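You operate a simulated robot arm through the tools that you are given. There is no shell and no other tool. Be economical: measure what you need, move in short steps, check, and stop when the job is done.

Carry out the task below with a simulated robot arm. There is one attempt and no reset: what you move stays moved.

Task
Clear the reject tray into the tub, reset the alarm and tick Test.
Fine: tick on the sheet; shut the reject flap again; put the marker back. Set down upright: marker. Where these are worked on the way, their far stop is far enough and under half their travel is too little: reject flap.

Only the result counts: the job must be done as asked and must still hold three seconds after the hand-in. Knocking over, shifting, dropping, spilling or breaking anything else fails it. Flat cloth is picked up by pressing the open fingertips on it (5 to 10 N) and closing them slowly along it; thin cloth reads only 2 to 8 mm in the jaws.

Robot
A 6-joint arm with a four-finger gripper on a trunk, on a base that drives. Base frame: it is fixed to the floor where the robot stands at the start and does not move with it; the origin is under the middle of the robot, x ahead of it, y to its left, z up. Readings come in mm, degrees, newtons and seconds.
With the tool pointing down near the work surface it reaches from about 240 to 680 mm from the robot's upright axis, wherever it stands. Its first joint turns from -166.0 to 166.0 degrees. Places, roughly: belt table [700, 400, 500]; large cake [750, 2500, 1000]; reject flap [500, 100, 1000]; reset button [500, 400, 900]; sheet [500, 1200, 900]; small cake [750, -1000, 750]; tub [750, 1000, 1000]. Payload 3.43 kg.
Tool frame: the origin (TCP) lies between the finger pads and is the grasp point; the fingertips stand 30 mm ahead of it; z points along the fingers, y is the line along which they close. Largest opening 120 mm; the body of the gripper starts 85 mm behind the TCP.
Orientation is told as [roll, pitch, yaw] about the base's x, y, z axes, in that order, counted from this pose: with the fingers straight down and closing along the base's y, the tool's x points along the base's -x, its y along +y and its z along -z.

Tools
- The arm moves only by the tool move_arm. Its argument "rows" is a list of rows, each an object (a shift or turn left out is 0, a gripper value left out holds the last) with "translation": the shift along the tool's x, y, z in mm, a list of three; "delta_rot": the turn, a rotation vector about the tool's x, y, z in degrees, a list of three; "grip": the finger opening in mm, from 0 to 120. In form: [{"translation": [x, y, z], "delta_rot": [rx, ry, rz], "grip": grip}, ...]. A call has 1 to 12 rows; each row shifts and turns the commanded pose from where the row before left it, along the tool's axes as they then stand. A row lasts 0.2 s, in which the tool goes at most 50 mm and 8.6 degrees; a call with a longer step from one row to the next is refused whole, and so is a gripper value outside its range. A pose out of reach is approached as far as the arm can. The call stops where the force on the tool passes 40 N (or 10 N more than at its start, if that is more) or the arm is blocked; 0.2 s more then pass. Each finger halts on what it meets, pressing with about 25 N; the grip force reading is that of the motor and also rises with nothing between the fingers. The clock runs only during rows and for 0.2 s after the last one: add rows that do not move to give the fingers time. It gives the time, the measured TCP pose, the force on the tool (base axes), the opening and the grip force at its end, in the units of the frame above (readings bear some noise), with the torque about the TCP (base axes, N m) and any sound that the robot's microphone picked up.
- Cameras (640 x 400 px; columns grow to the right, rows downward): "scene" is now at [48.8, 159.3, 1729.4]; the picture's right is [0.28, -0.96, 0.00], its down [-0.79, -0.23, -0.57] and it looks along [0.55, 0.16, -0.82] (base axes); focal length 266 px, centre (320, 200). "wrist" rides on the gripper at [71, -17, -121] in the tool frame; the picture's right is [0.23, 0.97, 0.00], its down [-0.81, 0.19, -0.55] and it looks along [-0.54, 0.13, 0.83] (tool axes); focal length 275 px, centre (320, 200). There is no depth. A picture from a camera that has moved, and an enlarged one, comes with that camera's place and axes in the base frame and with its lens.
- grab_frame(camera): a new picture of that camera. It takes no simulated time.
- move_column(by): slides the trunk up (or, below 0, down) by that many mm; the arm and the scene camera ride with it, the base frame stays. It gives what a move gives, with no picture.
- base_move(legs): drives the robot by 1 to 6 legs, each [ahead, left, turn to the left] in mm, mm and degrees, along the robot's own axes; the way and the turn of a leg run together, so that a leg with both is an arc; at most 1500 mm and 180 degrees a leg. The arm and the cameras ride along, it lands a little off, and it stops where it bumps. It gives what a move gives.
- head_to(pan, tilt): turns the head with the scene camera to pan (to the left, within 120 degrees either way) and tilt (down, from -29 to 69), counted from straight ahead of the robot. It gives what a move gives.
- zoom(camera, box): a new picture of the part [left, top, right, bottom] of that camera's present view, enlarged. It takes no simulated time.
- sign_off(): hands the job in; it is judged then, once.

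Work in short steps. Places have to be worked out from the pictures, the camera data and where the tool is seen: move nearer, look again, correct. Check each grasp and each placing, and mend what went wrong. You have 120 turns and 82 pictures in all, those below and enlarged ones among them. Open the gripper and draw the arm clear of the work before you hand the job in, unless the task says otherwise; then end with one line.

The tools are called after "Request:" by a JSON object that holds its "name" and its "arguments". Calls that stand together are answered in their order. move_arm: Moves the arm, as the interface text tells. Its arguments: {"type":"object","properties":{"rows":{"type":"array"}},"required":["rows"]} The other tools are called the same way: move_column (by) slides the trunk up or down; base_move (legs) drives the base; head_to (pan, tilt) turns the head that bears the scene camera; grab_frame (camera) takes a picture; zoom (camera, box) takes an enlarged picture of a part of a camera's view; sign_off () hands the job in.

At the start:

```text
t: 0.0
tool_pos: [314.0, 284.4, 1422.5]
tcp_rot: [0.0, 0.0, 0.0]
force: [0.5, -0.6, -0.4]
moment: [0.01, -0.03, -0.04]
width: 119.7
grip_force: 0.1
trunk travel left (down, up): [-250.0, 190.0]
robot x, y, heading: [-3.1, 3.1, 0.2]
head pan, tilt: [16.0, 55.1]
```

scene: 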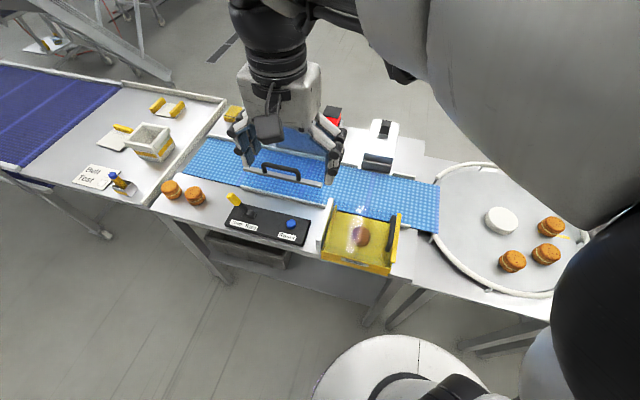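
wrist: 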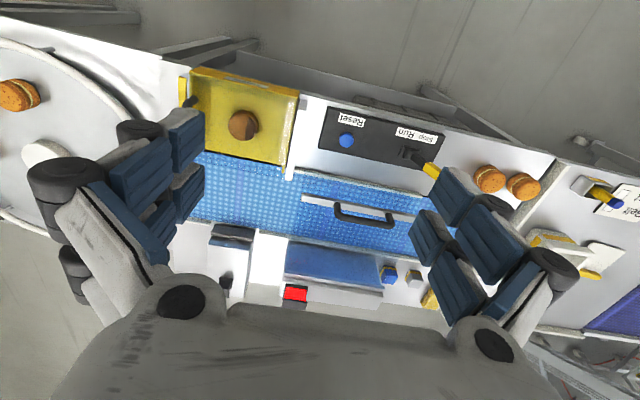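

The pictures show the belt table with a yellow flap tray holding a cake, a control panel, and further left the sheet, marker and tub. I zoom in on both regions for detail.

Request:
{"name": "zoom", "arguments": {"camera": "scene", "box": [210, 160, 450, 310]}}

Request:
{"name": "zoom", "arguments": {"camera": "scene", "box": [60, 80, 260, 220]}}

Request:
{"name": "zoom", "arguments": {"camera": "wrist", "box": [160, 50, 460, 230]}}

```text
2.67 times, centred on (330, 235) of scene
camera zoom: at [48.8, 159.3, 1729.4], right [0.28, -0.96, 0.0], down [-0.79, -0.23, -0.57], along [0.55, 0.16, -0.82], focal length 708 px, centre (293, 107)
```

zoom: 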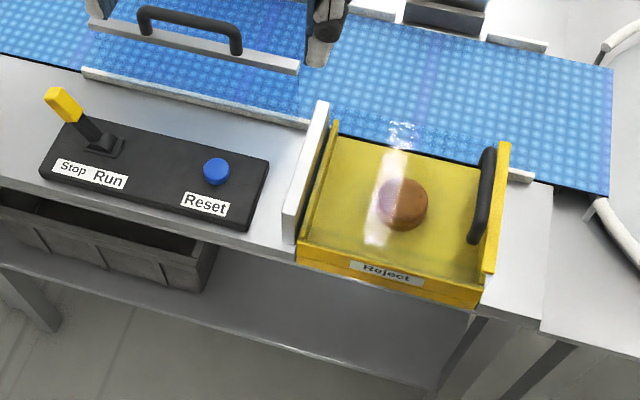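

```text
2.86 times, centred on (160, 150) of scene
camera zoom: at [48.8, 159.3, 1729.4], right [0.28, -0.96, 0.0], down [-0.79, -0.23, -0.57], along [0.55, 0.16, -0.82], focal length 759 px, centre (777, 343)
```

zoom: 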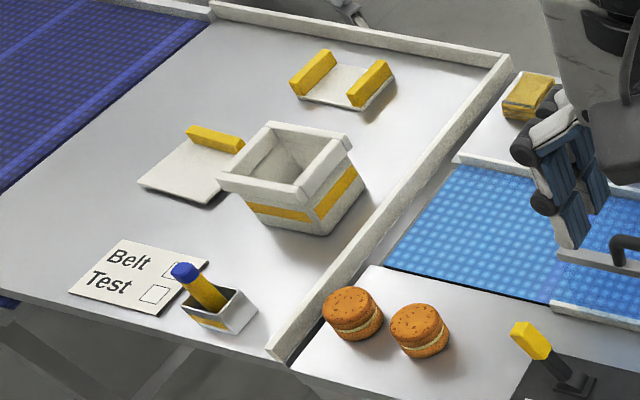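

```text
2.13 times, centred on (310, 140) of wrist
camera zoom: at [243.0, 265.9, 1542.8], right [-0.23, 0.97, 0.0], down [0.81, 0.19, 0.55], along [0.54, 0.13, -0.83], focal length 587 px, centre (341, 328)
```

zoom: 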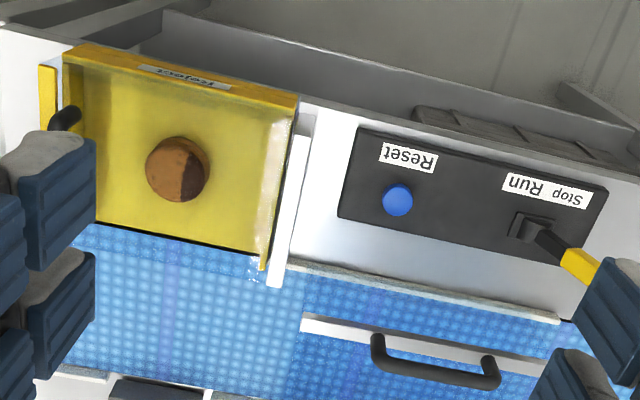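

From both views I triangulate the reset button at about [467, 386, 916]. The reject tray is around [487, 140], with a transparent cover and a black handle on its right. I move the wrist camera closer to see how the flap is hinged.

Request:
{"name": "move_arm", "arguments": {"rows": [{"translation": [-2.4, -26, 37.6]}, {"translation": [-2.4, -26, 37.6]}, {"translation": [-2.4, -26, 37.6]}, {"translation": [-2.4, -26, 37.6]}, {"translation": [-2.4, -26, 37.6]}, {"translation": [-2.4, -26, 37.6]}, {"translation": [-2.4, -26, 37.6]}]}}

Request:
{"name": "grab_frame", "arguments": {"camera": "wrist"}}

Request:
{"name": "grab_frame", "arguments": {"camera": "scene"}}

```text
t: 1.6
tool_pos: [330.8, 98.2, 1158.6]
tcp_rot: [0.0, 0.0, 0.0]
force: [0.2, 0.0, -0.9]
moment: [-0.02, 0.02, 0.04]
width: 120.1
grip_force: 0.0
trunk travel left (down, up): [-250.0, 190.0]
robot x, y, heading: [0.6, 3.7, 0.1]
head pan, tilt: [16.0, 55.1]
```

```text
76 pictures are left
camera wrist: at [260.7, 81.3, 1278.3], right [-0.23, 0.97, 0.0], down [0.81, 0.19, 0.55], along [0.54, 0.13, -0.83], focal length 275 px, centre (320, 200)
```

wrist: 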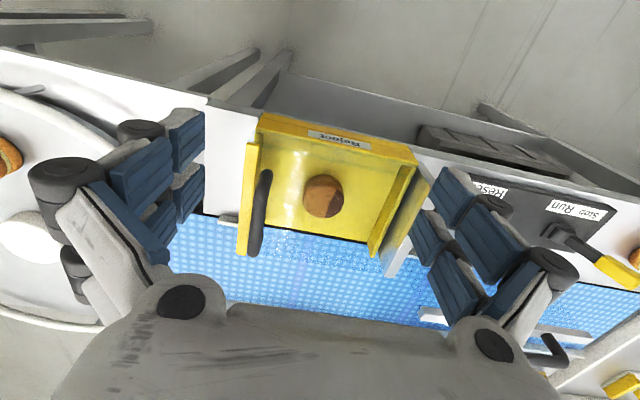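

```text
75 pictures are left
camera scene: at [50.0, 158.8, 1729.4], right [0.27, -0.96, 0.0], down [-0.79, -0.23, -0.57], along [0.55, 0.16, -0.82], focal length 266 px, centre (320, 200)
```

scene: 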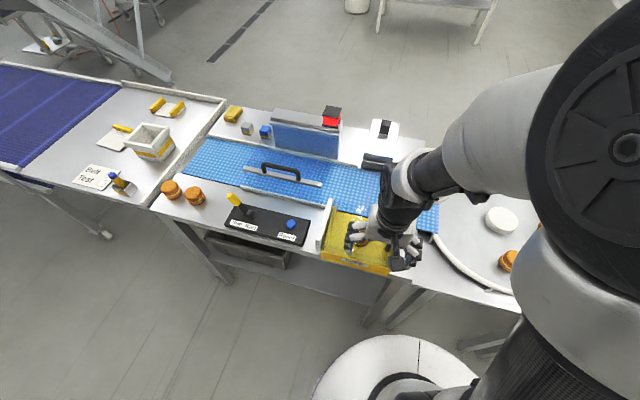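

The handle bar runs along x on the right edge of the cover. I zoom in on the flap for its hinge and edges.

Request:
{"name": "zoom", "arguments": {"camera": "wrist", "box": [200, 90, 460, 270]}}

```text
2.22 times, centred on (330, 180) of wrist
camera zoom: at [260.7, 81.3, 1278.3], right [-0.23, 0.97, 0.0], down [0.81, 0.19, 0.55], along [0.54, 0.13, -0.83], focal length 612 px, centre (298, 244)
```

zoom: 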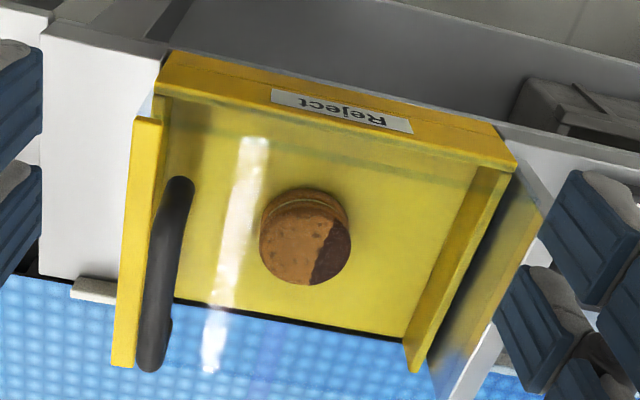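

The handle is about [519, 60, 1030] at its far end and roughly [430, 57, 990] at its near end, but the height is uncertain. I tilt the wrist forward and lower it on the right side to view the flap more side-on.

Request:
{"name": "move_arm", "arguments": {"rows": [{"translation": [10, -40, 10]}, {"translation": [10, -40, 10]}, {"translation": [10, -40, 10]}, {"delta_rot": [0, -8.5, 0]}, {"delta_rot": [0, -8.5, 0]}, {"delta_rot": [0, -8.5, 0]}, {"delta_rot": [0, -8.5, 0]}]}}

Request:
{"name": "grab_frame", "arguments": {"camera": "wrist"}}

```text
t: 3.2
tool_pos: [368.8, -21.0, 1140.2]
tcp_rot: [1.0, -17.5, 0.0]
force: [0.0, 0.0, 0.1]
moment: [0.02, -0.01, 0.02]
width: 119.9
grip_force: 0.0
out of reach, approached as far as the arm can: row 4, 5, 6, 7
trunk travel left (down, up): [-250.0, 190.0]
robot x, y, heading: [2.3, 1.5, 0.1]
head pan, tilt: [16.0, 55.1]
```

```text
73 pictures are left
camera wrist: at [264.8, -40.9, 1233.0], right [-0.22, 0.97, -0.05], down [0.61, 0.18, 0.77], along [0.76, 0.14, -0.63], focal length 275 px, centre (320, 200)
```

wrist: 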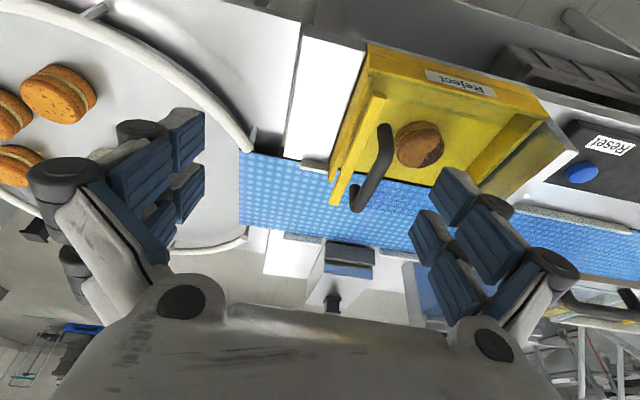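

The image is upside-down relative to the world. I zoom on the flap.

Request:
{"name": "zoom", "arguments": {"camera": "wrist", "box": [270, 30, 590, 230]}}

```text
2.00 times, centred on (430, 130) of wrist
camera zoom: at [264.8, -40.9, 1233.0], right [-0.22, 0.97, -0.05], down [0.61, 0.18, 0.77], along [0.76, 0.14, -0.63], focal length 551 px, centre (100, 340)
```

zoom: 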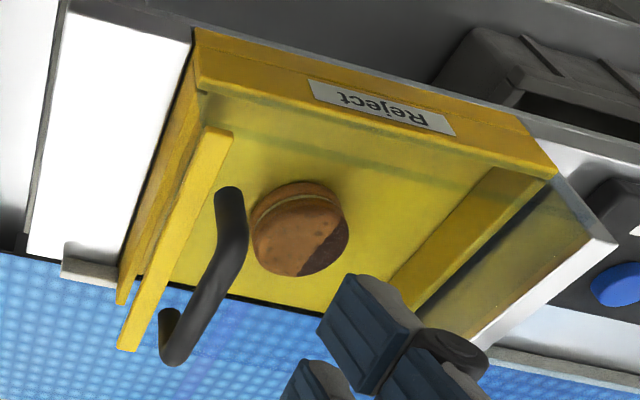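

The flap is a lid hinged on its high-y side at about y 246, z 970, spanning y 34 to 246. The U-handle bar runs along x at about [470, 58, 1022]. I bring the tool back to vertical.

Request:
{"name": "move_arm", "arguments": {"rows": [{"delta_rot": [0, 8.5, 0], "grip": 60}, {"delta_rot": [0, 8.5, 0]}, {}]}}

```text
t: 4.0
tool_pos: [367.2, -21.0, 1140.3]
tcp_rot: [1.0, -0.5, 0.4]
force: [-0.2, 0.6, 0.9]
moment: [0.02, -0.01, -0.02]
width: 61.3
grip_force: 0.5
trunk travel left (down, up): [-250.0, 190.0]
robot x, y, heading: [-1.0, 0.8, -0.1]
head pan, tilt: [16.0, 55.1]
```

The tool is vertical again. I move over the bar to about [470, 58, 1085] and check with both cameras.

Request:
{"name": "move_arm", "arguments": {"rows": [{"translation": [-34, 26, 18], "delta_rot": [-1, 0, 0]}, {"translation": [-34, 26, 18]}, {"translation": [-35, 27, 18]}, {}]}}

Request:
{"name": "grab_frame", "arguments": {"camera": "wrist"}}

Request:
{"name": "zoom", "arguments": {"camera": "scene", "box": [280, 160, 480, 290]}}

```text
t: 5.0
tool_pos: [471.0, 62.2, 1091.9]
tcp_rot: [2.0, -0.7, 0.3]
force: [0.1, -0.5, -0.5]
moment: [0.06, -0.02, -0.01]
width: 60.0
grip_force: 0.0
trunk travel left (down, up): [-250.0, 190.0]
robot x, y, heading: [2.7, -0.4, -0.1]
head pan, tilt: [16.0, 55.1]
```

```text
71 pictures are left
camera wrist: at [399.4, 39.4, 1209.5], right [-0.24, 0.97, 0.03], down [0.8, 0.18, 0.57], along [0.55, 0.16, -0.82], focal length 275 px, centre (320, 200)
```

wrist: 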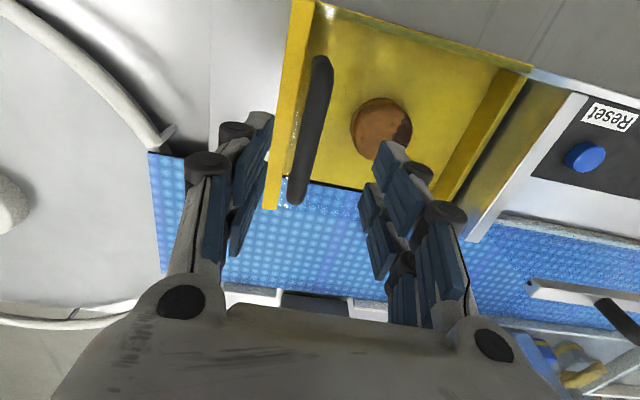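

```text
3.08 times, centred on (380, 225) of scene
camera zoom: at [47.4, 158.4, 1729.6], right [0.27, -0.96, 0.0], down [-0.79, -0.23, -0.57], along [0.55, 0.16, -0.82], focal length 817 px, centre (135, 123)
```

zoom: 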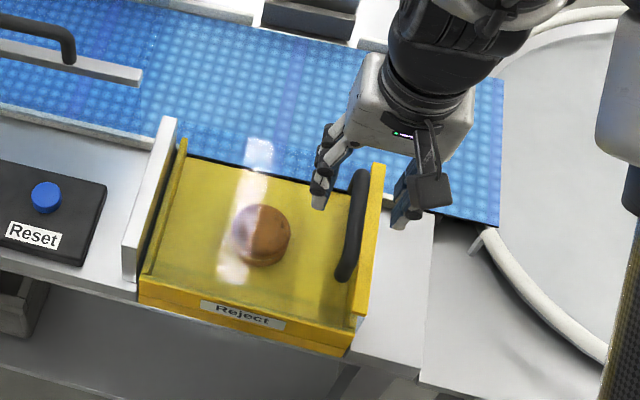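

The bar fixes at x 425–524, y about 55 and z about 1022, and the strip beside it is lower at about 965. I straighten the roll, narrow the fingers, descend around the bar and close.

Request:
{"name": "move_arm", "arguments": {"rows": [{"delta_rot": [2, 0.7, 0], "translation": [0, -7, 5], "grip": 44}, {"translation": [0, 0, 20]}, {"translation": [0, 0, 20]}, {"translation": [0, 0, 20]}, {}, {"grip": 10}, {"grip": 0}, {}, {}]}}

Request:
{"name": "grab_frame", "arguments": {"camera": "wrist"}}

```text
t: 7.0
tool_pos: [471.7, 55.2, 1023.9]
tcp_rot: [-0.1, 0.3, 0.3]
force: [-0.4, 17.2, -5.4]
moment: [0.05, -0.21, -0.62]
width: 14.8
grip_force: 40.4
trunk travel left (down, up): [-250.0, 190.0]
robot x, y, heading: [1.7, 1.4, -0.1]
head pan, tilt: [16.0, 55.1]
```

```text
69 pictures are left
camera wrist: at [401.4, 38.5, 1144.8], right [-0.24, 0.97, 0.0], down [0.81, 0.2, 0.55], along [0.53, 0.13, -0.84], focal length 275 px, centre (320, 200)
```

wrist: 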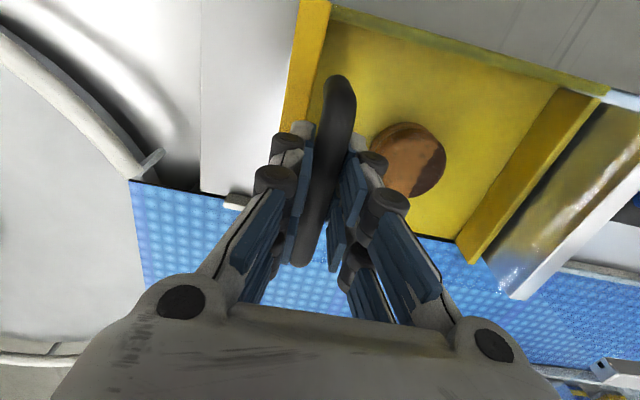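

The bar is gripped (14.8 mm). I start lifting along the hinge arc, rolling the gripper with the lid, and watch the forces.

Request:
{"name": "move_arm", "arguments": {"rows": [{"translation": [0, 4.5, -13], "delta_rot": [4, 0, 0]}, {"translation": [0, 4.5, -13], "delta_rot": [4, 0, 0]}, {"translation": [0, 4.5, -13], "delta_rot": [4, 0, 0]}, {"translation": [0, 4.5, -13], "delta_rot": [4, 0, 0]}]}}

Request:
{"name": "zoom", "arguments": {"camera": "scene", "box": [280, 160, 480, 290]}}

```text
t: 8.0
tool_pos: [471.4, 74.6, 1074.2]
tcp_rot: [-16.1, 0.3, 0.4]
force: [4.9, -6.4, 1.2]
moment: [-0.14, 0.25, -0.8]
width: 14.3
grip_force: 45.1
trunk travel left (down, up): [-250.0, 190.0]
robot x, y, heading: [0.2, 0.3, -0.1]
head pan, tilt: [16.0, 55.1]
```

```text
3.08 times, centred on (380, 225) of scene
camera zoom: at [49.8, 158.0, 1729.6], right [0.27, -0.96, 0.0], down [-0.79, -0.22, -0.57], along [0.55, 0.16, -0.82], focal length 817 px, centre (135, 123)
```

zoom: 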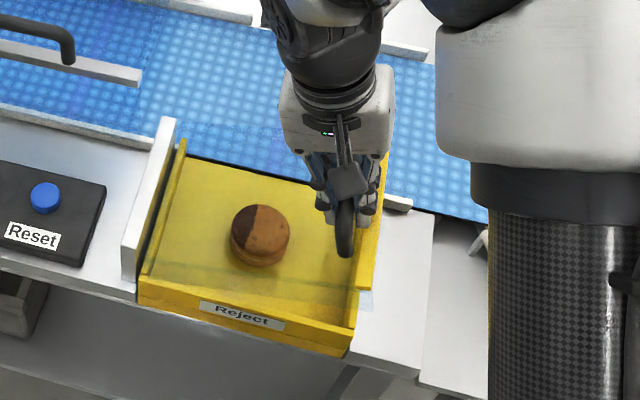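

The lid lifts freely with low force, so my hinge estimate holds. I continue the arc.

Request:
{"name": "move_arm", "arguments": {"rows": [{"translation": [0, 4.5, -13], "delta_rot": [4, 0, 0]}, {"translation": [0, 4.5, -13], "delta_rot": [4, 0, 0]}, {"translation": [0, 4.5, -13], "delta_rot": [4, 0, 0]}, {"translation": [0, 4.5, -13], "delta_rot": [4, 0, 0]}, {"translation": [0, 4.5, -13], "delta_rot": [4, 0, 0]}, {"translation": [0, 4.5, -13], "delta_rot": [4, 0, 0]}, {"translation": [0, 4.5, -13], "delta_rot": [4, 0, 0]}, {"translation": [0, 4.5, -13], "delta_rot": [4, 0, 0]}]}}

Request:
{"name": "zoom", "arguments": {"camera": "scene", "box": [240, 120, 480, 290]}}

```text
t: 8.8
tool_pos: [470.9, 95.5, 1106.4]
tcp_rot: [-27.8, 0.2, 0.1]
force: [2.2, -12.2, 8.5]
moment: [-0.31, -0.2, -0.12]
width: 14.6
grip_force: 45.0
trunk travel left (down, up): [-250.0, 190.0]
robot x, y, heading: [1.9, 3.2, 0.1]
head pan, tilt: [16.0, 55.1]
stopped in row 4: the force on the tool passed its limit at 41 N (the readings are from after the stop); the commanded pose is now the measured one
```

```text
2.35 times, centred on (360, 205) of scene
camera zoom: at [48.8, 157.7, 1729.5], right [0.27, -0.96, 0.0], down [-0.79, -0.22, -0.57], along [0.55, 0.16, -0.82], focal length 625 px, centre (226, 188)
```

zoom: 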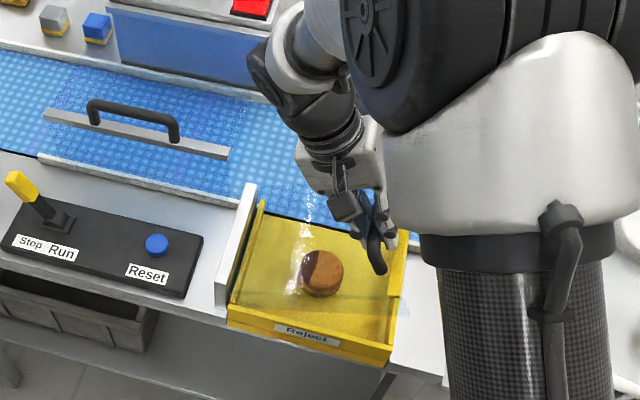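

The move stopped at 41 N with a residual push radially outward, so my arc radius is likely slightly small. I look with the wrist camera at how the lid sits.

Request:
{"name": "grab_frame", "arguments": {"camera": "wrist"}}

```text
66 pictures are left
camera wrist: at [401.2, 135.9, 1221.2], right [-0.23, 0.86, -0.45], down [0.81, 0.43, 0.4], along [0.54, -0.27, -0.8], focal length 275 px, centre (320, 200)
```

wrist: 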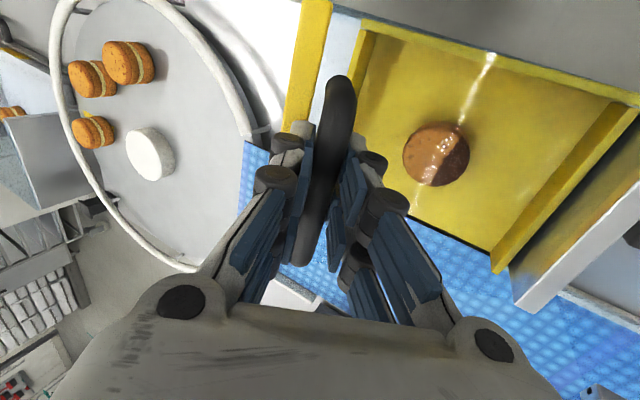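

The lid is rising together with the gripper, so the grip is good. I relax the radial load by shifting 3 mm outward and read the force.

Request:
{"name": "move_arm", "arguments": {"rows": [{"translation": [0, -2.9, -0.8]}, {}]}}

```text
t: 9.4
tool_pos: [472.3, 95.2, 1107.9]
tcp_rot: [-27.4, 0.2, 0.2]
force: [3.0, -3.3, -0.3]
moment: [-0.03, -0.13, -0.65]
width: 14.5
grip_force: 45.2
trunk travel left (down, up): [-250.0, 190.0]
robot x, y, heading: [1.0, -3.2, -0.0]
head pan, tilt: [16.0, 55.1]
```

Force is nearly zero now, and refitting gives a hinge at about y 248, z 990. I continue with corrected steps.

Request:
{"name": "move_arm", "arguments": {"rows": [{"translation": [0, 2.9, -13.2], "delta_rot": [4, 0, 0]}, {"translation": [0, 2.9, -13.2], "delta_rot": [4, 0, 0]}, {"translation": [0, 2.9, -13.2], "delta_rot": [4, 0, 0]}, {"translation": [0, 2.9, -13.2], "delta_rot": [4, 0, 0]}]}}

```text
t: 10.4
tool_pos: [471.7, 134.2, 1144.4]
tcp_rot: [-43.5, 0.3, 0.4]
force: [6.8, -4.4, 5.7]
moment: [-0.01, 0.21, -0.96]
width: 14.6
grip_force: 44.4
trunk travel left (down, up): [-250.0, 190.0]
robot x, y, heading: [-0.7, -3.3, -0.0]
head pan, tilt: [16.0, 55.1]
```

Forces stay small; continuing.

Request:
{"name": "move_arm", "arguments": {"rows": [{"translation": [0, 2.3, -13.2], "delta_rot": [4, 0, 0]}, {"translation": [0, 2.6, -13.2], "delta_rot": [4, 0, 0]}, {"translation": [0, 2.6, -13.2], "delta_rot": [4, 0, 0]}, {"translation": [0, 2.6, -13.2], "delta_rot": [4, 0, 0]}, {"translation": [0, 2.6, -13.2], "delta_rot": [4, 0, 0]}]}}

Request:
{"name": "grab_frame", "arguments": {"camera": "scene"}}

```text
t: 11.6
tool_pos: [470.9, 194.2, 1174.3]
tcp_rot: [-63.7, 0.1, 0.2]
force: [5.6, 0.6, 2.9]
moment: [0.03, -0.1, -1.09]
width: 14.7
grip_force: 44.9
trunk travel left (down, up): [-250.0, 190.0]
robot x, y, heading: [1.3, -3.4, -0.1]
head pan, tilt: [16.0, 55.1]
```

```text
65 pictures are left
camera scene: at [49.6, 158.8, 1729.4], right [0.27, -0.96, 0.0], down [-0.79, -0.22, -0.57], along [0.55, 0.16, -0.82], focal length 266 px, centre (320, 200)
```

scene: 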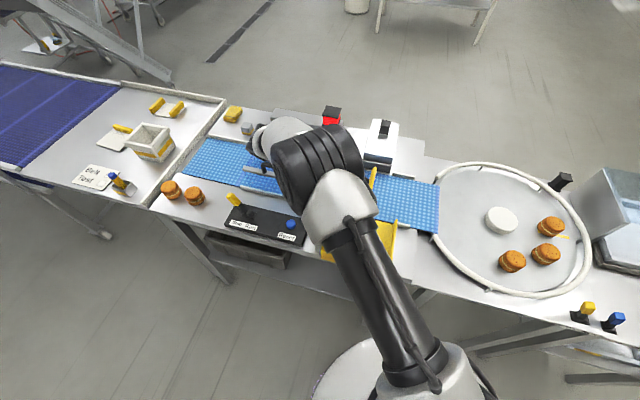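

The lid is at about 64° and still moving freely. I continue toward its far stop.

Request:
{"name": "move_arm", "arguments": {"rows": [{"translation": [0, 2.6, -13.2], "delta_rot": [4, 0, 0]}, {"translation": [0, 2.6, -13.2], "delta_rot": [4, 0, 0]}, {"translation": [0, 2.6, -13.2], "delta_rot": [4, 0, 0]}, {"translation": [0, 2.6, -13.2], "delta_rot": [4, 0, 0]}, {"translation": [0, 2.6, -13.2], "delta_rot": [4, 0, 0]}, {"translation": [0, 2.6, -13.2], "delta_rot": [4, 0, 0]}]}}

```text
t: 12.7
tool_pos: [461.7, 209.4, 1177.7]
tcp_rot: [-80.0, -0.7, 1.5]
force: [16.4, -2.0, 0.4]
moment: [-0.12, 0.67, 1.33]
width: 15.2
grip_force: 44.8
out of reach, approached as far as the arm can: row 3, 4, 5
trunk travel left (down, up): [-250.0, 190.0]
robot x, y, heading: [1.2, -2.2, -0.1]
head pan, tilt: [16.0, 55.1]
stopped in row 5: the force on the tool passed its limit at 64 N (the readings are from after the stop); the commanded pose is now the measured one
```

The arm's roll reach ran out with the lid near 68°. I back the gripper roll off in place, letting the round bar turn in the fingers.

Request:
{"name": "move_arm", "arguments": {"rows": [{"delta_rot": [-4, 0, 0], "translation": [-3, 0, 0]}, {"delta_rot": [-4, 0, 0]}, {"delta_rot": [-4, 0, 0]}, {"delta_rot": [-4, 0, 0]}, {"delta_rot": [-4, 0, 0]}]}}

```text
t: 13.9
tool_pos: [461.1, 208.1, 1178.4]
tcp_rot: [-60.1, -0.8, 1.2]
force: [10.7, -1.2, -4.4]
moment: [-0.23, -0.17, 0.0]
width: 15.7
grip_force: 45.2
trunk travel left (down, up): [-250.0, 190.0]
robot x, y, heading: [5.4, 1.8, -0.0]
head pan, tilt: [16.0, 55.1]
```

The bar slips in the jaws as hoped. I roll back a further 20°, then push the bar along the arc past vertical at fixed roll.

Request:
{"name": "move_arm", "arguments": {"rows": [{"delta_rot": [-5, 0, 0]}, {"delta_rot": [-5, 0, 0]}, {"delta_rot": [-5, 0, 0]}, {"delta_rot": [-5, 0, 0]}, {"translation": [0, 9, -9.8]}, {"translation": [0, 9, -9.8]}, {"translation": [0, 10.2, -8.6]}, {"translation": [0, 10.2, -8.6]}]}}

```text
t: 15.7
tool_pos: [463.4, 260.9, 1183.5]
tcp_rot: [-40.0, -0.8, 1.3]
force: [20.7, -2.1, 12.3]
moment: [-0.27, 0.43, -0.21]
width: 15.1
grip_force: 45.0
trunk travel left (down, up): [-250.0, 190.0]
robot x, y, heading: [2.5, -0.9, -0.1]
head pan, tilt: [16.0, 55.1]
```

The lid is at about 84°. I relieve the sideways and upward load slightly and carry on to the stop.

Request:
{"name": "move_arm", "arguments": {"rows": [{"translation": [-6, -1, -2]}, {"translation": [0, 11.3, -7.2]}, {"translation": [0, 11.3, -7.2]}, {}]}}

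Request:
{"name": "grab_frame", "arguments": {"camera": "scene"}}

Request:
{"name": "grab_frame", "arguments": {"camera": "wrist"}}

```text
t: 16.7
tool_pos: [462.4, 290.2, 1178.2]
tcp_rot: [-40.2, -0.3, 1.1]
force: [-2.2, -5.3, -17.7]
moment: [-0.19, -0.56, -0.32]
width: 15.8
grip_force: 44.9
trunk travel left (down, up): [-250.0, 190.0]
robot x, y, heading: [0.2, -0.1, -0.2]
head pan, tilt: [16.0, 55.1]
```

```text
64 pictures are left
camera scene: at [50.7, 158.8, 1729.2], right [0.27, -0.96, 0.0], down [-0.79, -0.22, -0.57], along [0.55, 0.16, -0.82], focal length 266 px, centre (320, 200)
```

scene: 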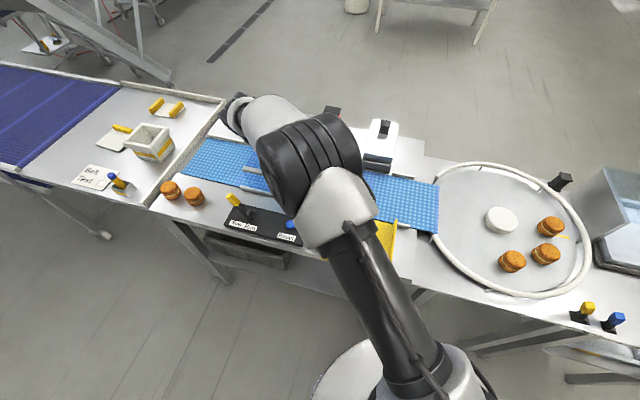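

```text
63 pictures are left
camera wrist: at [391.4, 352.5, 1280.7], right [-0.24, 0.74, -0.63], down [0.8, 0.52, 0.31], along [0.55, -0.43, -0.71], focal length 275 px, centre (320, 200)
```

wrist: 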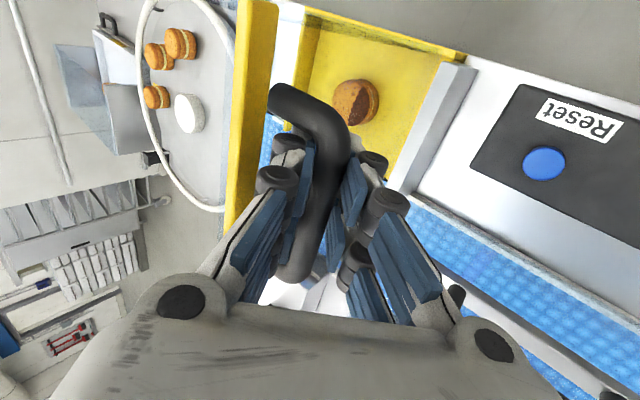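

The lid is just past vertical at about 93°. I go on in small steps until it meets its stop.

Request:
{"name": "move_arm", "arguments": {"rows": [{"translation": [0, 13, -3.5]}, {"translation": [0, 12.5, -5]}, {"translation": [0, 12.5, -5]}, {}]}}

```text
t: 17.5
tool_pos: [465.0, 311.2, 1173.7]
tcp_rot: [-41.5, -0.7, 0.3]
force: [-4.7, -25.9, 11.4]
moment: [-0.22, 0.35, -0.29]
width: 15.2
grip_force: 44.9
trunk travel left (down, up): [-250.0, 190.0]
robot x, y, heading: [2.6, 1.6, -0.4]
head pan, tilt: [16.0, 55.1]
stopped in row 3: the force on the tool passed its limit at 49 N (the readings are from after the stop); the commanded pose is now the measured one
```

The lid met its stop at about 100°, just past vertical. I open a little and check whether it stays.

Request:
{"name": "move_arm", "arguments": {"rows": [{"translation": [0, -1.5, 0.5], "grip": 24}, {"grip": 34}, {"grip": 44}, {"grip": 50}, {}]}}

Request:
{"name": "grab_frame", "arguments": {"camera": "wrist"}}

```text
t: 18.7
tool_pos: [465.0, 315.4, 1171.9]
tcp_rot: [-40.8, -0.6, 0.7]
force: [-0.5, 0.5, -2.6]
moment: [0.04, -0.02, -0.04]
width: 48.8
grip_force: 0.0
trunk travel left (down, up): [-250.0, 190.0]
robot x, y, heading: [3.9, -0.4, -0.3]
head pan, tilt: [16.0, 55.1]
```

```text
62 pictures are left
camera wrist: at [393.7, 381.5, 1272.1], right [-0.23, 0.73, -0.64], down [0.8, 0.52, 0.3], along [0.55, -0.44, -0.71], focal length 275 px, centre (320, 200)
```

wrist: 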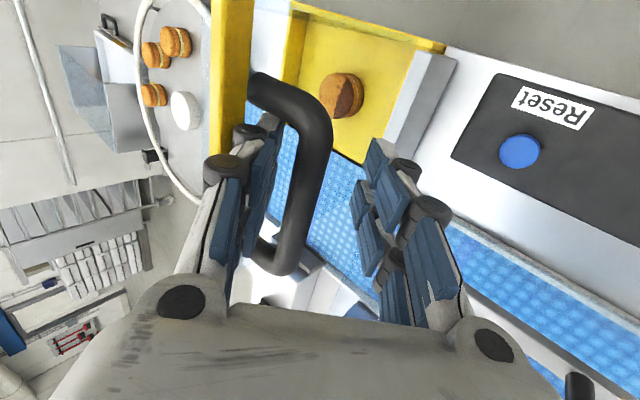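

The lid rests open by itself. I withdraw along the fingers, then straighten up high and clear of it.

Request:
{"name": "move_arm", "arguments": {"rows": [{"translation": [0, 0, -25], "grip": 60}, {"translation": [0, 0, -40]}, {"translation": [0, 0, -45]}, {"translation": [0, 0, -45]}, {"delta_rot": [-8, 0, 0], "translation": [20, 0, -10]}, {"delta_rot": [-8, 0, 0], "translation": [20, 0, -10]}, {"delta_rot": [-8, 0, 0], "translation": [20, 0, -10]}, {"delta_rot": [-8, 0, 0], "translation": [20, 0, -10]}, {"delta_rot": [-8, 0, 0], "translation": [20, 0, -10]}]}}

Request:
{"name": "grab_frame", "arguments": {"camera": "scene"}}

```text
t: 20.7
tool_pos: [332.3, 388.3, 1313.5]
tcp_rot: [-0.7, -0.7, 0.7]
force: [-0.9, 0.0, -0.4]
moment: [0.02, 0.0, 0.01]
width: 59.8
grip_force: 0.0
out of reach, approached as far as the arm can: row 3, 4
trunk travel left (down, up): [-250.0, 190.0]
robot x, y, heading: [2.4, -0.9, -0.4]
head pan, tilt: [16.0, 55.1]
```

```text
61 pictures are left
camera scene: at [48.9, 156.3, 1729.6], right [0.27, -0.96, 0.0], down [-0.79, -0.22, -0.57], along [0.55, 0.16, -0.82], focal length 266 px, centre (320, 200)
```

scene: 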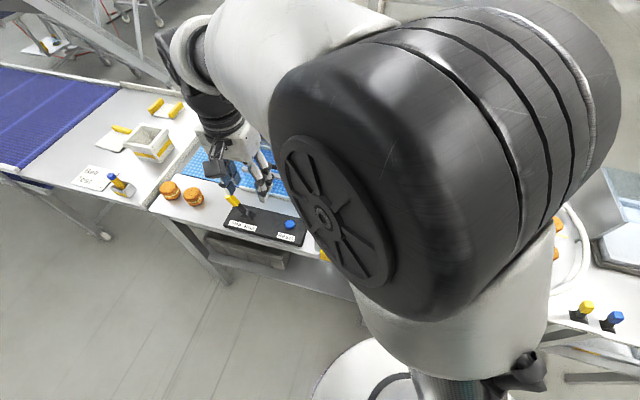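

Now at [332, 388, 1313]. I swing to y 141 at this height, then forward over the cake.

Request:
{"name": "move_arm", "arguments": {"rows": [{"translation": [0, -45, 0]}, {"translation": [0, -45, 0]}, {"translation": [0, -45, 0]}, {"translation": [0, -45, 0]}, {"translation": [0, -45, 0]}, {"translation": [-35, -22, 0]}, {"translation": [-45, 0, 20]}, {"translation": [-35, 0, 40]}, {"translation": [-5, 0, 45]}, {"translation": [0, 0, 30]}, {}]}}

Request:
{"name": "grab_frame", "arguments": {"camera": "wrist"}}

Request:
{"name": "grab_frame", "arguments": {"camera": "scene"}}

```text
refused: row 8 steps farther than a row can; nothing moved
```

```text
60 pictures are left
camera wrist: at [260.6, 371.8, 1433.2], right [-0.24, 0.97, -0.01], down [0.8, 0.21, 0.56], along [0.55, 0.12, -0.83], focal length 275 px, centre (320, 200)
```

wrist: 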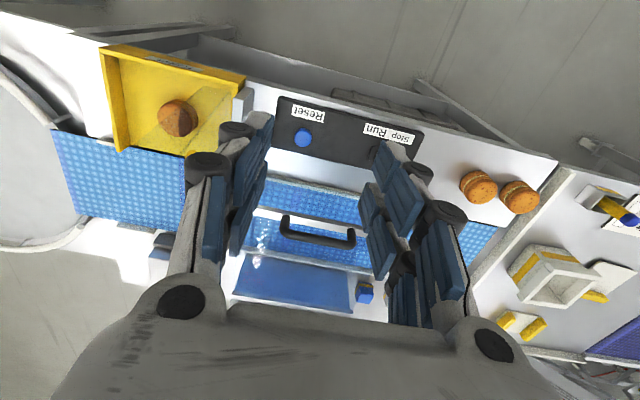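

```text
59 pictures are left
camera scene: at [48.9, 156.3, 1729.6], right [0.27, -0.96, 0.0], down [-0.79, -0.22, -0.57], along [0.55, 0.16, -0.82], focal length 266 px, centre (320, 200)
```

scene: 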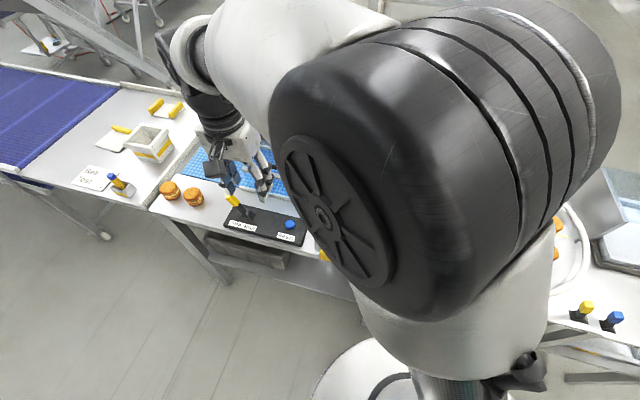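

One row was too long. I redo the path with shorter steps; this view confirms the cake at about [494, 138].

Request:
{"name": "move_arm", "arguments": {"rows": [{"translation": [0, -45, 0], "grip": 100}, {"translation": [0, -45, 0]}, {"translation": [0, -45, 0]}, {"translation": [0, -45, 0]}, {"translation": [0, -45, 0]}, {"translation": [-35, -25, 0]}, {"translation": [-40, 0, 20]}, {"translation": [-30, 0, 35]}, {"translation": [0, 0, 45]}, {"translation": [0, 0, 45]}, {}]}}

Request:
{"name": "grab_frame", "arguments": {"camera": "wrist"}}

Request:
{"name": "grab_frame", "arguments": {"camera": "scene"}}

```text
t: 23.1
tool_pos: [439.4, 139.8, 1172.8]
tcp_rot: [-1.0, -0.7, 0.7]
force: [-0.4, 0.7, -0.3]
moment: [0.02, 0.01, 0.0]
width: 99.8
grip_force: 0.0
trunk travel left (down, up): [-250.0, 190.0]
robot x, y, heading: [2.9, 0.7, -0.2]
head pan, tilt: [16.0, 55.1]
```

```text
58 pictures are left
camera wrist: at [368.4, 123.7, 1293.3], right [-0.24, 0.97, -0.02], down [0.8, 0.21, 0.56], along [0.55, 0.12, -0.83], focal length 275 px, centre (320, 200)
```

wrist: 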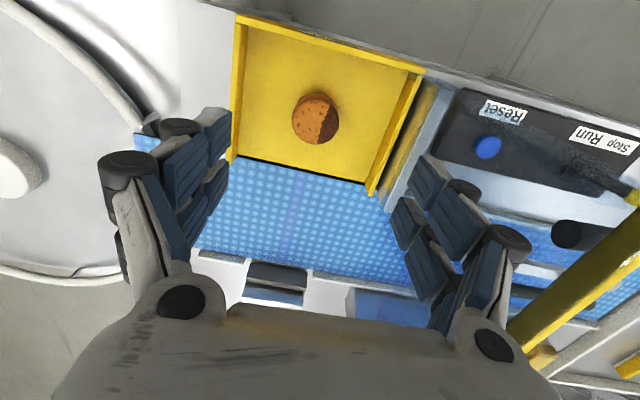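

```text
57 pictures are left
camera scene: at [49.1, 157.9, 1729.5], right [0.27, -0.96, 0.0], down [-0.79, -0.22, -0.57], along [0.55, 0.16, -0.82], focal length 266 px, centre (320, 200)
```

scene: 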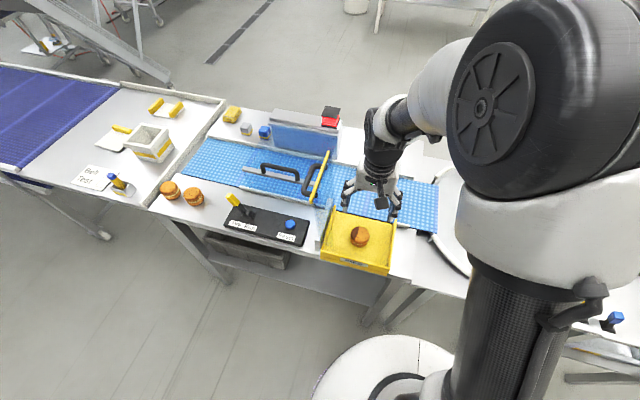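

The lid is standing open and the cake is at about [491, 140], roughly 66 mm across. I descend above it to z about 960 and look again.

Request:
{"name": "move_arm", "arguments": {"rows": [{"translation": [-26, 0, 38], "delta_rot": [-1, 0, 0]}, {"translation": [-26, 0, 38], "delta_rot": [0, 0.7, 0]}, {"translation": [0, 0, 45]}, {"translation": [0, 0, 45]}, {"translation": [0, 0, 45]}, {}]}}

Request:
{"name": "grab_frame", "arguments": {"camera": "wrist"}}

Request:
{"name": "zoom", "arguments": {"camera": "scene", "box": [300, 140, 440, 280]}}

```text
t: 24.5
tool_pos: [493.4, 139.9, 963.3]
tcp_rot: [0.0, 0.2, 0.7]
force: [-1.1, -0.2, -0.4]
moment: [0.0, -0.01, 0.01]
width: 100.0
grip_force: 0.1
trunk travel left (down, up): [-250.0, 190.0]
robot x, y, heading: [-0.5, -2.1, -0.1]
head pan, tilt: [16.0, 55.1]
```

```text
56 pictures are left
camera wrist: at [423.4, 121.3, 1083.6], right [-0.24, 0.97, 0.0], down [0.81, 0.2, 0.55], along [0.54, 0.14, -0.83], focal length 275 px, centre (320, 200)
```

wrist: 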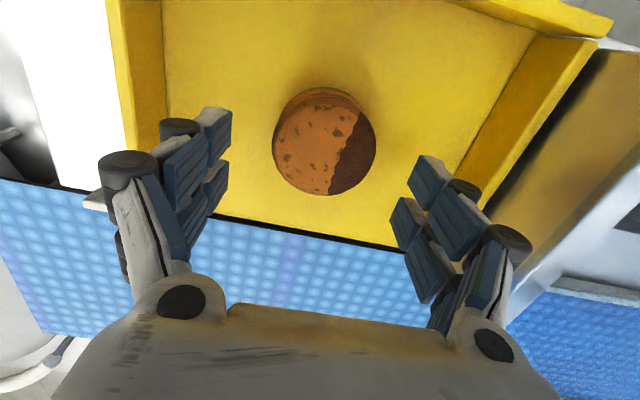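

```text
2.86 times, centred on (370, 210) of scene
camera zoom: at [49.7, 157.8, 1729.5], right [0.27, -0.96, 0.0], down [-0.79, -0.22, -0.57], along [0.55, 0.16, -0.82], focal length 759 px, centre (177, 171)
```

zoom: 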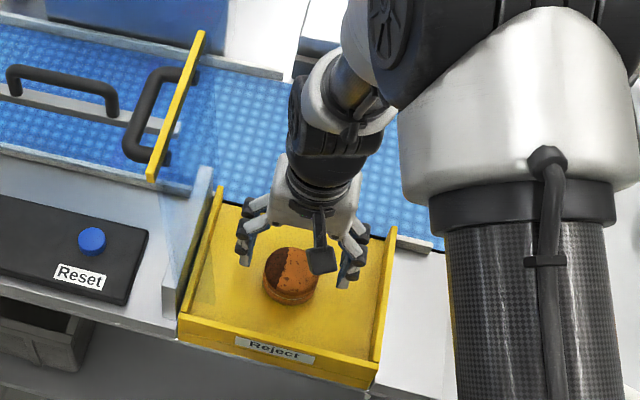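

The cake top is at about [489, 142, 914]. I lower the TCP to about 908 with small steps, then close gently.

Request:
{"name": "move_arm", "arguments": {"rows": [{"translation": [4, 2, 20]}, {"translation": [0, 0, 20]}, {"translation": [0, 0, 10]}, {"translation": [0, 0, 5]}, {"grip": 85}, {"grip": 70}, {"grip": 62}, {"grip": 58}, {}, {}]}}

Request:
{"name": "grab_frame", "arguments": {"camera": "wrist"}}

```text
t: 25.7
tool_pos: [491.2, 141.6, 916.4]
tcp_rot: [0.2, -0.5, 0.6]
force: [-10.0, -9.6, 54.6]
moment: [-1.96, 1.06, -0.3]
width: 98.9
grip_force: 32.8
trunk travel left (down, up): [-250.0, 190.0]
robot x, y, heading: [-0.4, -2.2, -0.4]
head pan, tilt: [16.0, 55.1]
stopped in row 5: the force on the tool passed its limit at 44 N (the readings are from after the stop); the commanded pose is now the measured one
```

```text
54 pictures are left
camera wrist: at [420.3, 123.2, 1035.1], right [-0.24, 0.97, 0.0], down [0.8, 0.2, 0.56], along [0.54, 0.14, -0.83], focal length 275 px, centre (320, 200)
```

wrist: 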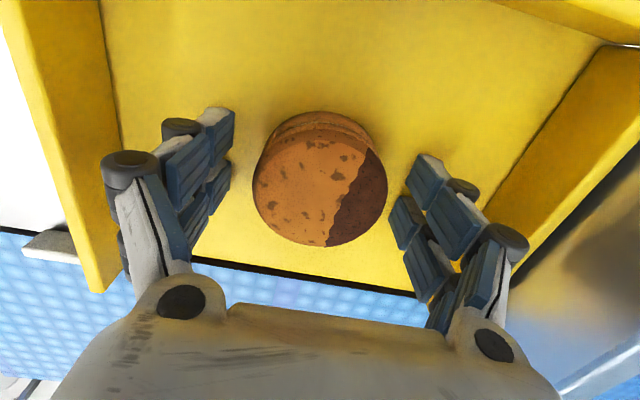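

The fingertips touched the tray floor (about z 886). I raise 8 mm, shift 5 mm toward the robot and close on the cake.

Request:
{"name": "move_arm", "arguments": {"rows": [{"translation": [0, 0, -8]}, {"translation": [5, 0, 0]}, {"grip": 85}, {"grip": 72}, {"grip": 66}, {"grip": 62}, {"grip": 60}, {}]}}

Request:
{"name": "grab_frame", "arguments": {"camera": "wrist"}}

```text
t: 27.5
tool_pos: [489.7, 140.6, 921.3]
tcp_rot: [0.3, -0.4, 0.8]
force: [9.2, -23.6, 37.8]
moment: [-2.36, 0.31, 0.72]
width: 84.0
grip_force: 20.6
trunk travel left (down, up): [-250.0, 190.0]
robot x, y, heading: [2.2, 0.3, -0.3]
head pan, tilt: [16.0, 55.1]
```

```text
53 pictures are left
camera wrist: at [418.0, 121.6, 1039.9], right [-0.24, 0.97, 0.0], down [0.81, 0.2, 0.56], along [0.54, 0.14, -0.83], focal length 275 px, centre (320, 200)
```

wrist: 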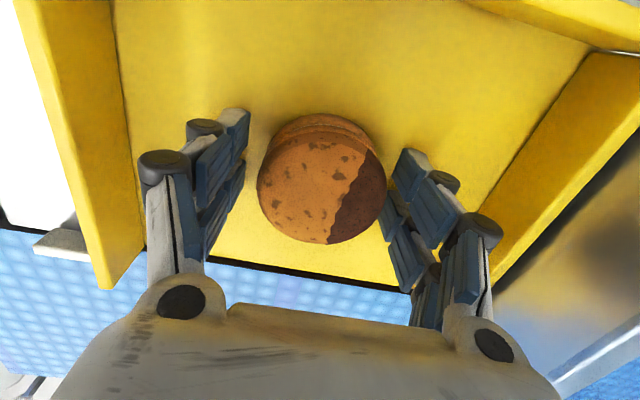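

The left finger is still dragging on the floor (38 N up). I raise until it is free, then close again.

Request:
{"name": "move_arm", "arguments": {"rows": [{"translation": [0, 0, -5], "grip": 88}, {"translation": [0, 0, -5]}, {}]}}

```text
t: 28.3
tool_pos: [486.9, 143.2, 927.9]
tcp_rot: [0.2, 0.0, 0.7]
force: [-0.1, -0.3, 0.2]
moment: [0.02, -0.04, 0.03]
width: 88.1
grip_force: 0.1
trunk travel left (down, up): [-250.0, 190.0]
robot x, y, heading: [0.8, -3.6, -0.5]
head pan, tilt: [16.0, 55.1]
```

Free now at z 928. I close on the cake.

Request:
{"name": "move_arm", "arguments": {"rows": [{"grip": 78}, {"grip": 70}, {"grip": 66}, {"grip": 62}, {"grip": 60}, {}]}}

Request:
{"name": "grab_frame", "arguments": {"camera": "wrist"}}

```text
t: 29.7
tool_pos: [487.6, 143.1, 926.4]
tcp_rot: [0.2, -0.2, 0.6]
force: [0.8, -0.7, 0.8]
moment: [-0.06, 0.01, 0.03]
width: 60.8
grip_force: 0.4
trunk travel left (down, up): [-250.0, 190.0]
robot x, y, heading: [-1.8, 4.3, -0.3]
head pan, tilt: [16.0, 55.1]
```

```text
52 pictures are left
camera wrist: at [417.5, 124.9, 1047.3], right [-0.24, 0.97, 0.0], down [0.81, 0.2, 0.56], along [0.54, 0.14, -0.83], focal length 275 px, centre (320, 200)
```

wrist: 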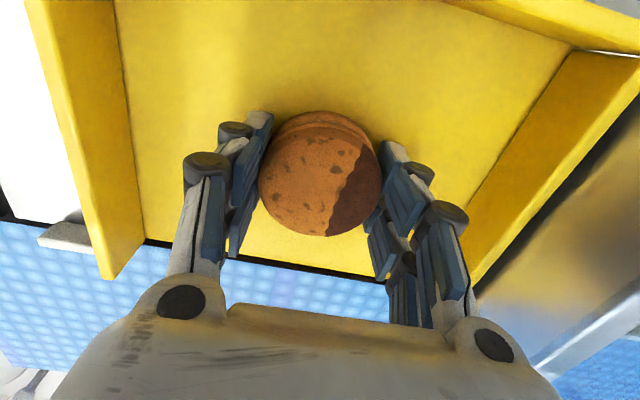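

The fingers are just about touching. I close a bit more until contact force appears.

Request:
{"name": "move_arm", "arguments": {"rows": [{"grip": 57}, {"grip": 54}, {"grip": 51}, {}]}}

```text
t: 30.7
tool_pos: [486.9, 143.7, 927.3]
tcp_rot: [0.3, -0.2, 0.6]
force: [0.0, 0.0, 1.9]
moment: [-0.02, -0.04, 0.01]
width: 60.5
grip_force: 11.4
trunk travel left (down, up): [-250.0, 190.0]
robot x, y, heading: [1.9, -2.1, -0.5]
head pan, tilt: [16.0, 55.1]
```

The cake is held at 60.5 mm. I firm up a little and lift it straight out to well above the tray.

Request:
{"name": "move_arm", "arguments": {"rows": [{"grip": 46}, {"translation": [0, 0, -15]}, {"translation": [0, 0, -30]}, {"translation": [0, 0, -45]}, {"translation": [0, 0, -45]}, {"translation": [0, 0, -45]}, {"translation": [0, 0, -45]}, {"translation": [20, 0, -45]}, {"translation": [45, 0, -20]}, {"translation": [45, 0, -20]}, {}]}}

Request:
{"name": "grab_frame", "arguments": {"camera": "wrist"}}

```text
t: 33.1
tool_pos: [380.7, 139.9, 1237.3]
tcp_rot: [0.2, -0.2, 0.7]
force: [0.8, 0.5, -1.4]
moment: [0.01, 0.01, 0.0]
width: 60.4
grip_force: 11.0
trunk travel left (down, up): [-250.0, 190.0]
robot x, y, heading: [3.6, -2.1, -0.0]
head pan, tilt: [16.0, 55.1]
```

```text
51 pictures are left
camera wrist: at [310.0, 123.2, 1357.2], right [-0.24, 0.97, 0.0], down [0.81, 0.2, 0.55], along [0.54, 0.14, -0.83], focal length 275 px, centre (320, 200)
```

wrist: 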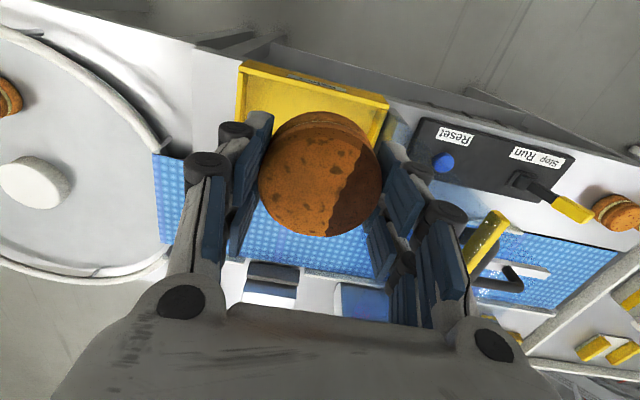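

The cake is secure. I raise and retract the arm, then drive left toward the tub and sheet.

Request:
{"name": "move_arm", "arguments": {"rows": [{"translation": [20, 0, -40]}, {"translation": [20, 0, -40]}, {"translation": [10, 0, -30]}, {}]}}

Request:
{"name": "base_move", "arguments": {"legs": [[0, 900, 0]]}}

Request:
{"name": "grab_frame", "arguments": {"camera": "scene"}}

Request:
{"name": "grab_frame", "arguments": {"camera": "wrist"}}

```text
t: 34.1
tool_pos: [328.5, 142.0, 1348.5]
tcp_rot: [0.2, -0.2, 0.7]
force: [-0.4, 0.7, -1.0]
moment: [-0.02, 0.01, 0.02]
width: 60.3
grip_force: 11.4
trunk travel left (down, up): [-250.0, 190.0]
robot x, y, heading: [2.1, -1.4, -0.5]
head pan, tilt: [16.0, 55.1]
```

```text
t: 38.8
tool_pos: [332.0, 1031.1, 1349.8]
tcp_rot: [0.2, -0.2, 0.6]
force: [-0.3, -0.3, -1.4]
moment: [-0.01, 0.0, 0.01]
width: 60.4
grip_force: 10.6
trunk travel left (down, up): [-250.0, 190.0]
robot x, y, heading: [2.0, 889.6, -0.1]
head pan, tilt: [16.0, 55.1]
```

```text
50 pictures are left
camera scene: at [54.8, 1048.5, 1729.4], right [0.27, -0.96, 0.0], down [-0.79, -0.22, -0.57], along [0.55, 0.15, -0.82], focal length 266 px, centre (320, 200)
```

scene: 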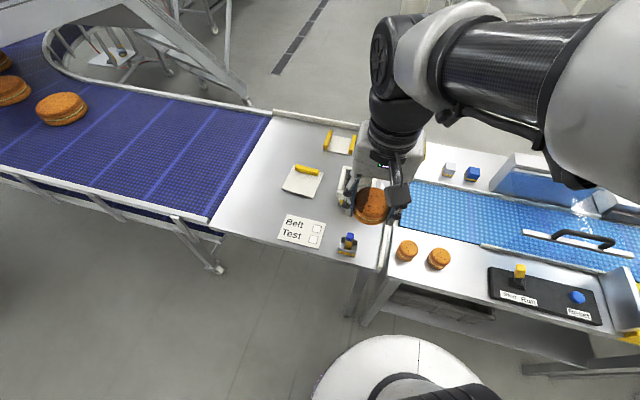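

```text
49 pictures are left
camera wrist: at [261.6, 1012.8, 1468.8], right [-0.24, 0.97, 0.0], down [0.81, 0.2, 0.56], along [0.54, 0.14, -0.83], focal length 275 px, centre (320, 200)
```

wrist: 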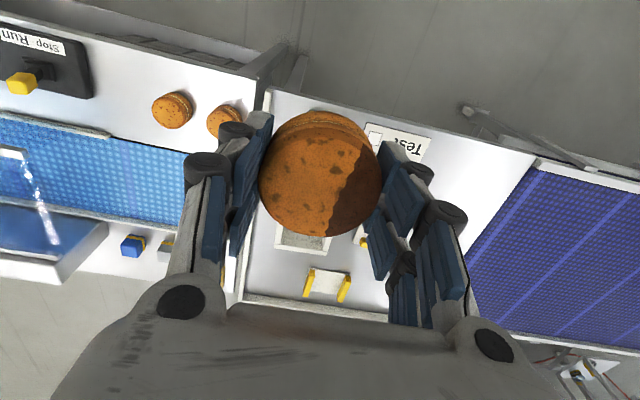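

The tub lies hidden behind the held cake. I shift the arm right and take a clear scene view.

Request:
{"name": "move_arm", "arguments": {"rows": [{"translation": [0, -45, 0]}, {"translation": [0, -45, 0]}, {"translation": [0, -45, 0]}, {"translation": [0, -45, 0]}, {"translation": [0, -40, 0]}]}}

Request:
{"name": "grab_frame", "arguments": {"camera": "wrist"}}

Request:
{"name": "zoom", "arguments": {"camera": "scene", "box": [260, 110, 440, 270]}}

```text
t: 40.0
tool_pos: [331.1, 812.8, 1347.6]
tcp_rot: [0.2, -0.2, 0.5]
force: [0.6, 0.4, -0.5]
moment: [0.04, -0.02, -0.01]
width: 60.3
grip_force: 11.0
trunk travel left (down, up): [-250.0, 190.0]
robot x, y, heading: [6.8, 889.7, -0.2]
head pan, tilt: [16.0, 55.1]
```

```text
48 pictures are left
camera wrist: at [261.2, 793.7, 1468.3], right [-0.24, 0.97, 0.0], down [0.81, 0.2, 0.56], along [0.54, 0.14, -0.83], focal length 275 px, centre (320, 200)
```

wrist: 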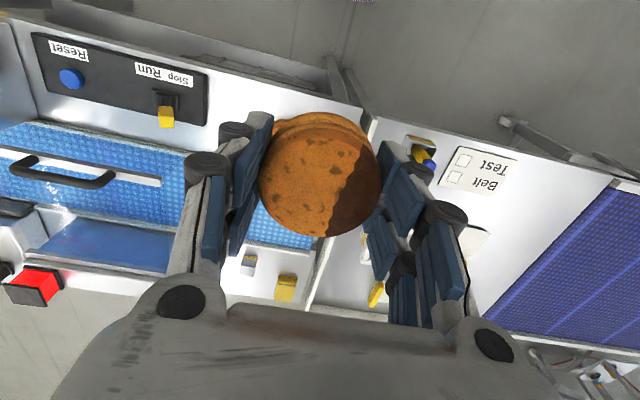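

```text
2.50 times, centred on (350, 190) of scene
camera zoom: at [55.0, 1046.8, 1729.5], right [0.27, -0.96, 0.0], down [-0.79, -0.22, -0.57], along [0.55, 0.15, -0.82], focal length 664 px, centre (245, 225)
```

zoom: 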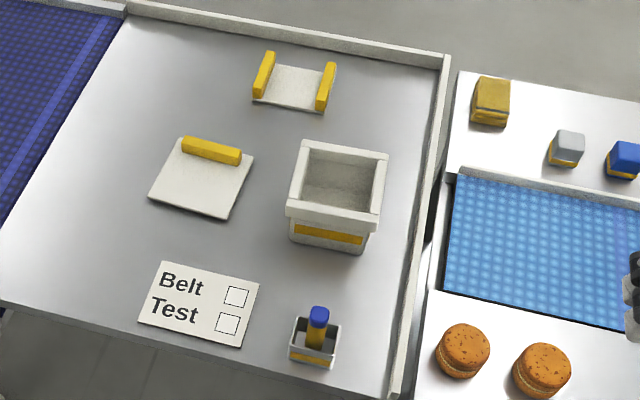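

The tub rim centre triangulates to about [661, 1075, 990], with an inner width near 90 mm. I drive left 185 mm and ahead 40 mm so it is within reach.

Request:
{"name": "base_move", "arguments": {"legs": [[40, 185, 0]]}}

Request:
{"name": "grab_frame", "arguments": {"camera": "scene"}}

```text
t: 41.5
tool_pos: [372.4, 996.0, 1348.5]
tcp_rot: [0.2, -0.3, 0.7]
force: [-0.9, 0.5, -0.9]
moment: [-0.03, 0.01, 0.01]
width: 60.4
grip_force: 11.2
trunk travel left (down, up): [-250.0, 190.0]
robot x, y, heading: [46.2, 1072.3, -0.1]
head pan, tilt: [16.0, 55.1]
```

```text
46 pictures are left
camera scene: at [95.7, 1231.8, 1729.3], right [0.27, -0.96, 0.0], down [-0.79, -0.22, -0.57], along [0.55, 0.15, -0.82], focal length 266 px, centre (320, 200)
```

scene: 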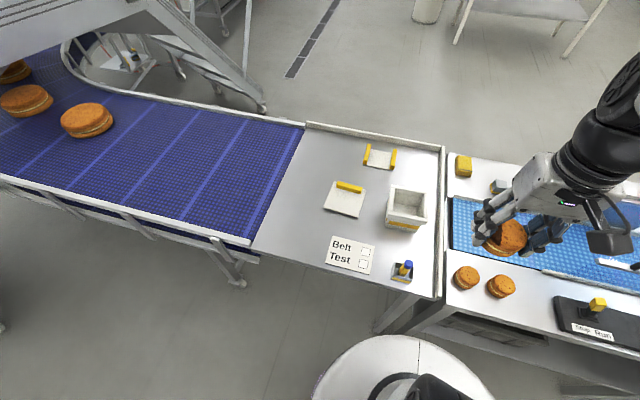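

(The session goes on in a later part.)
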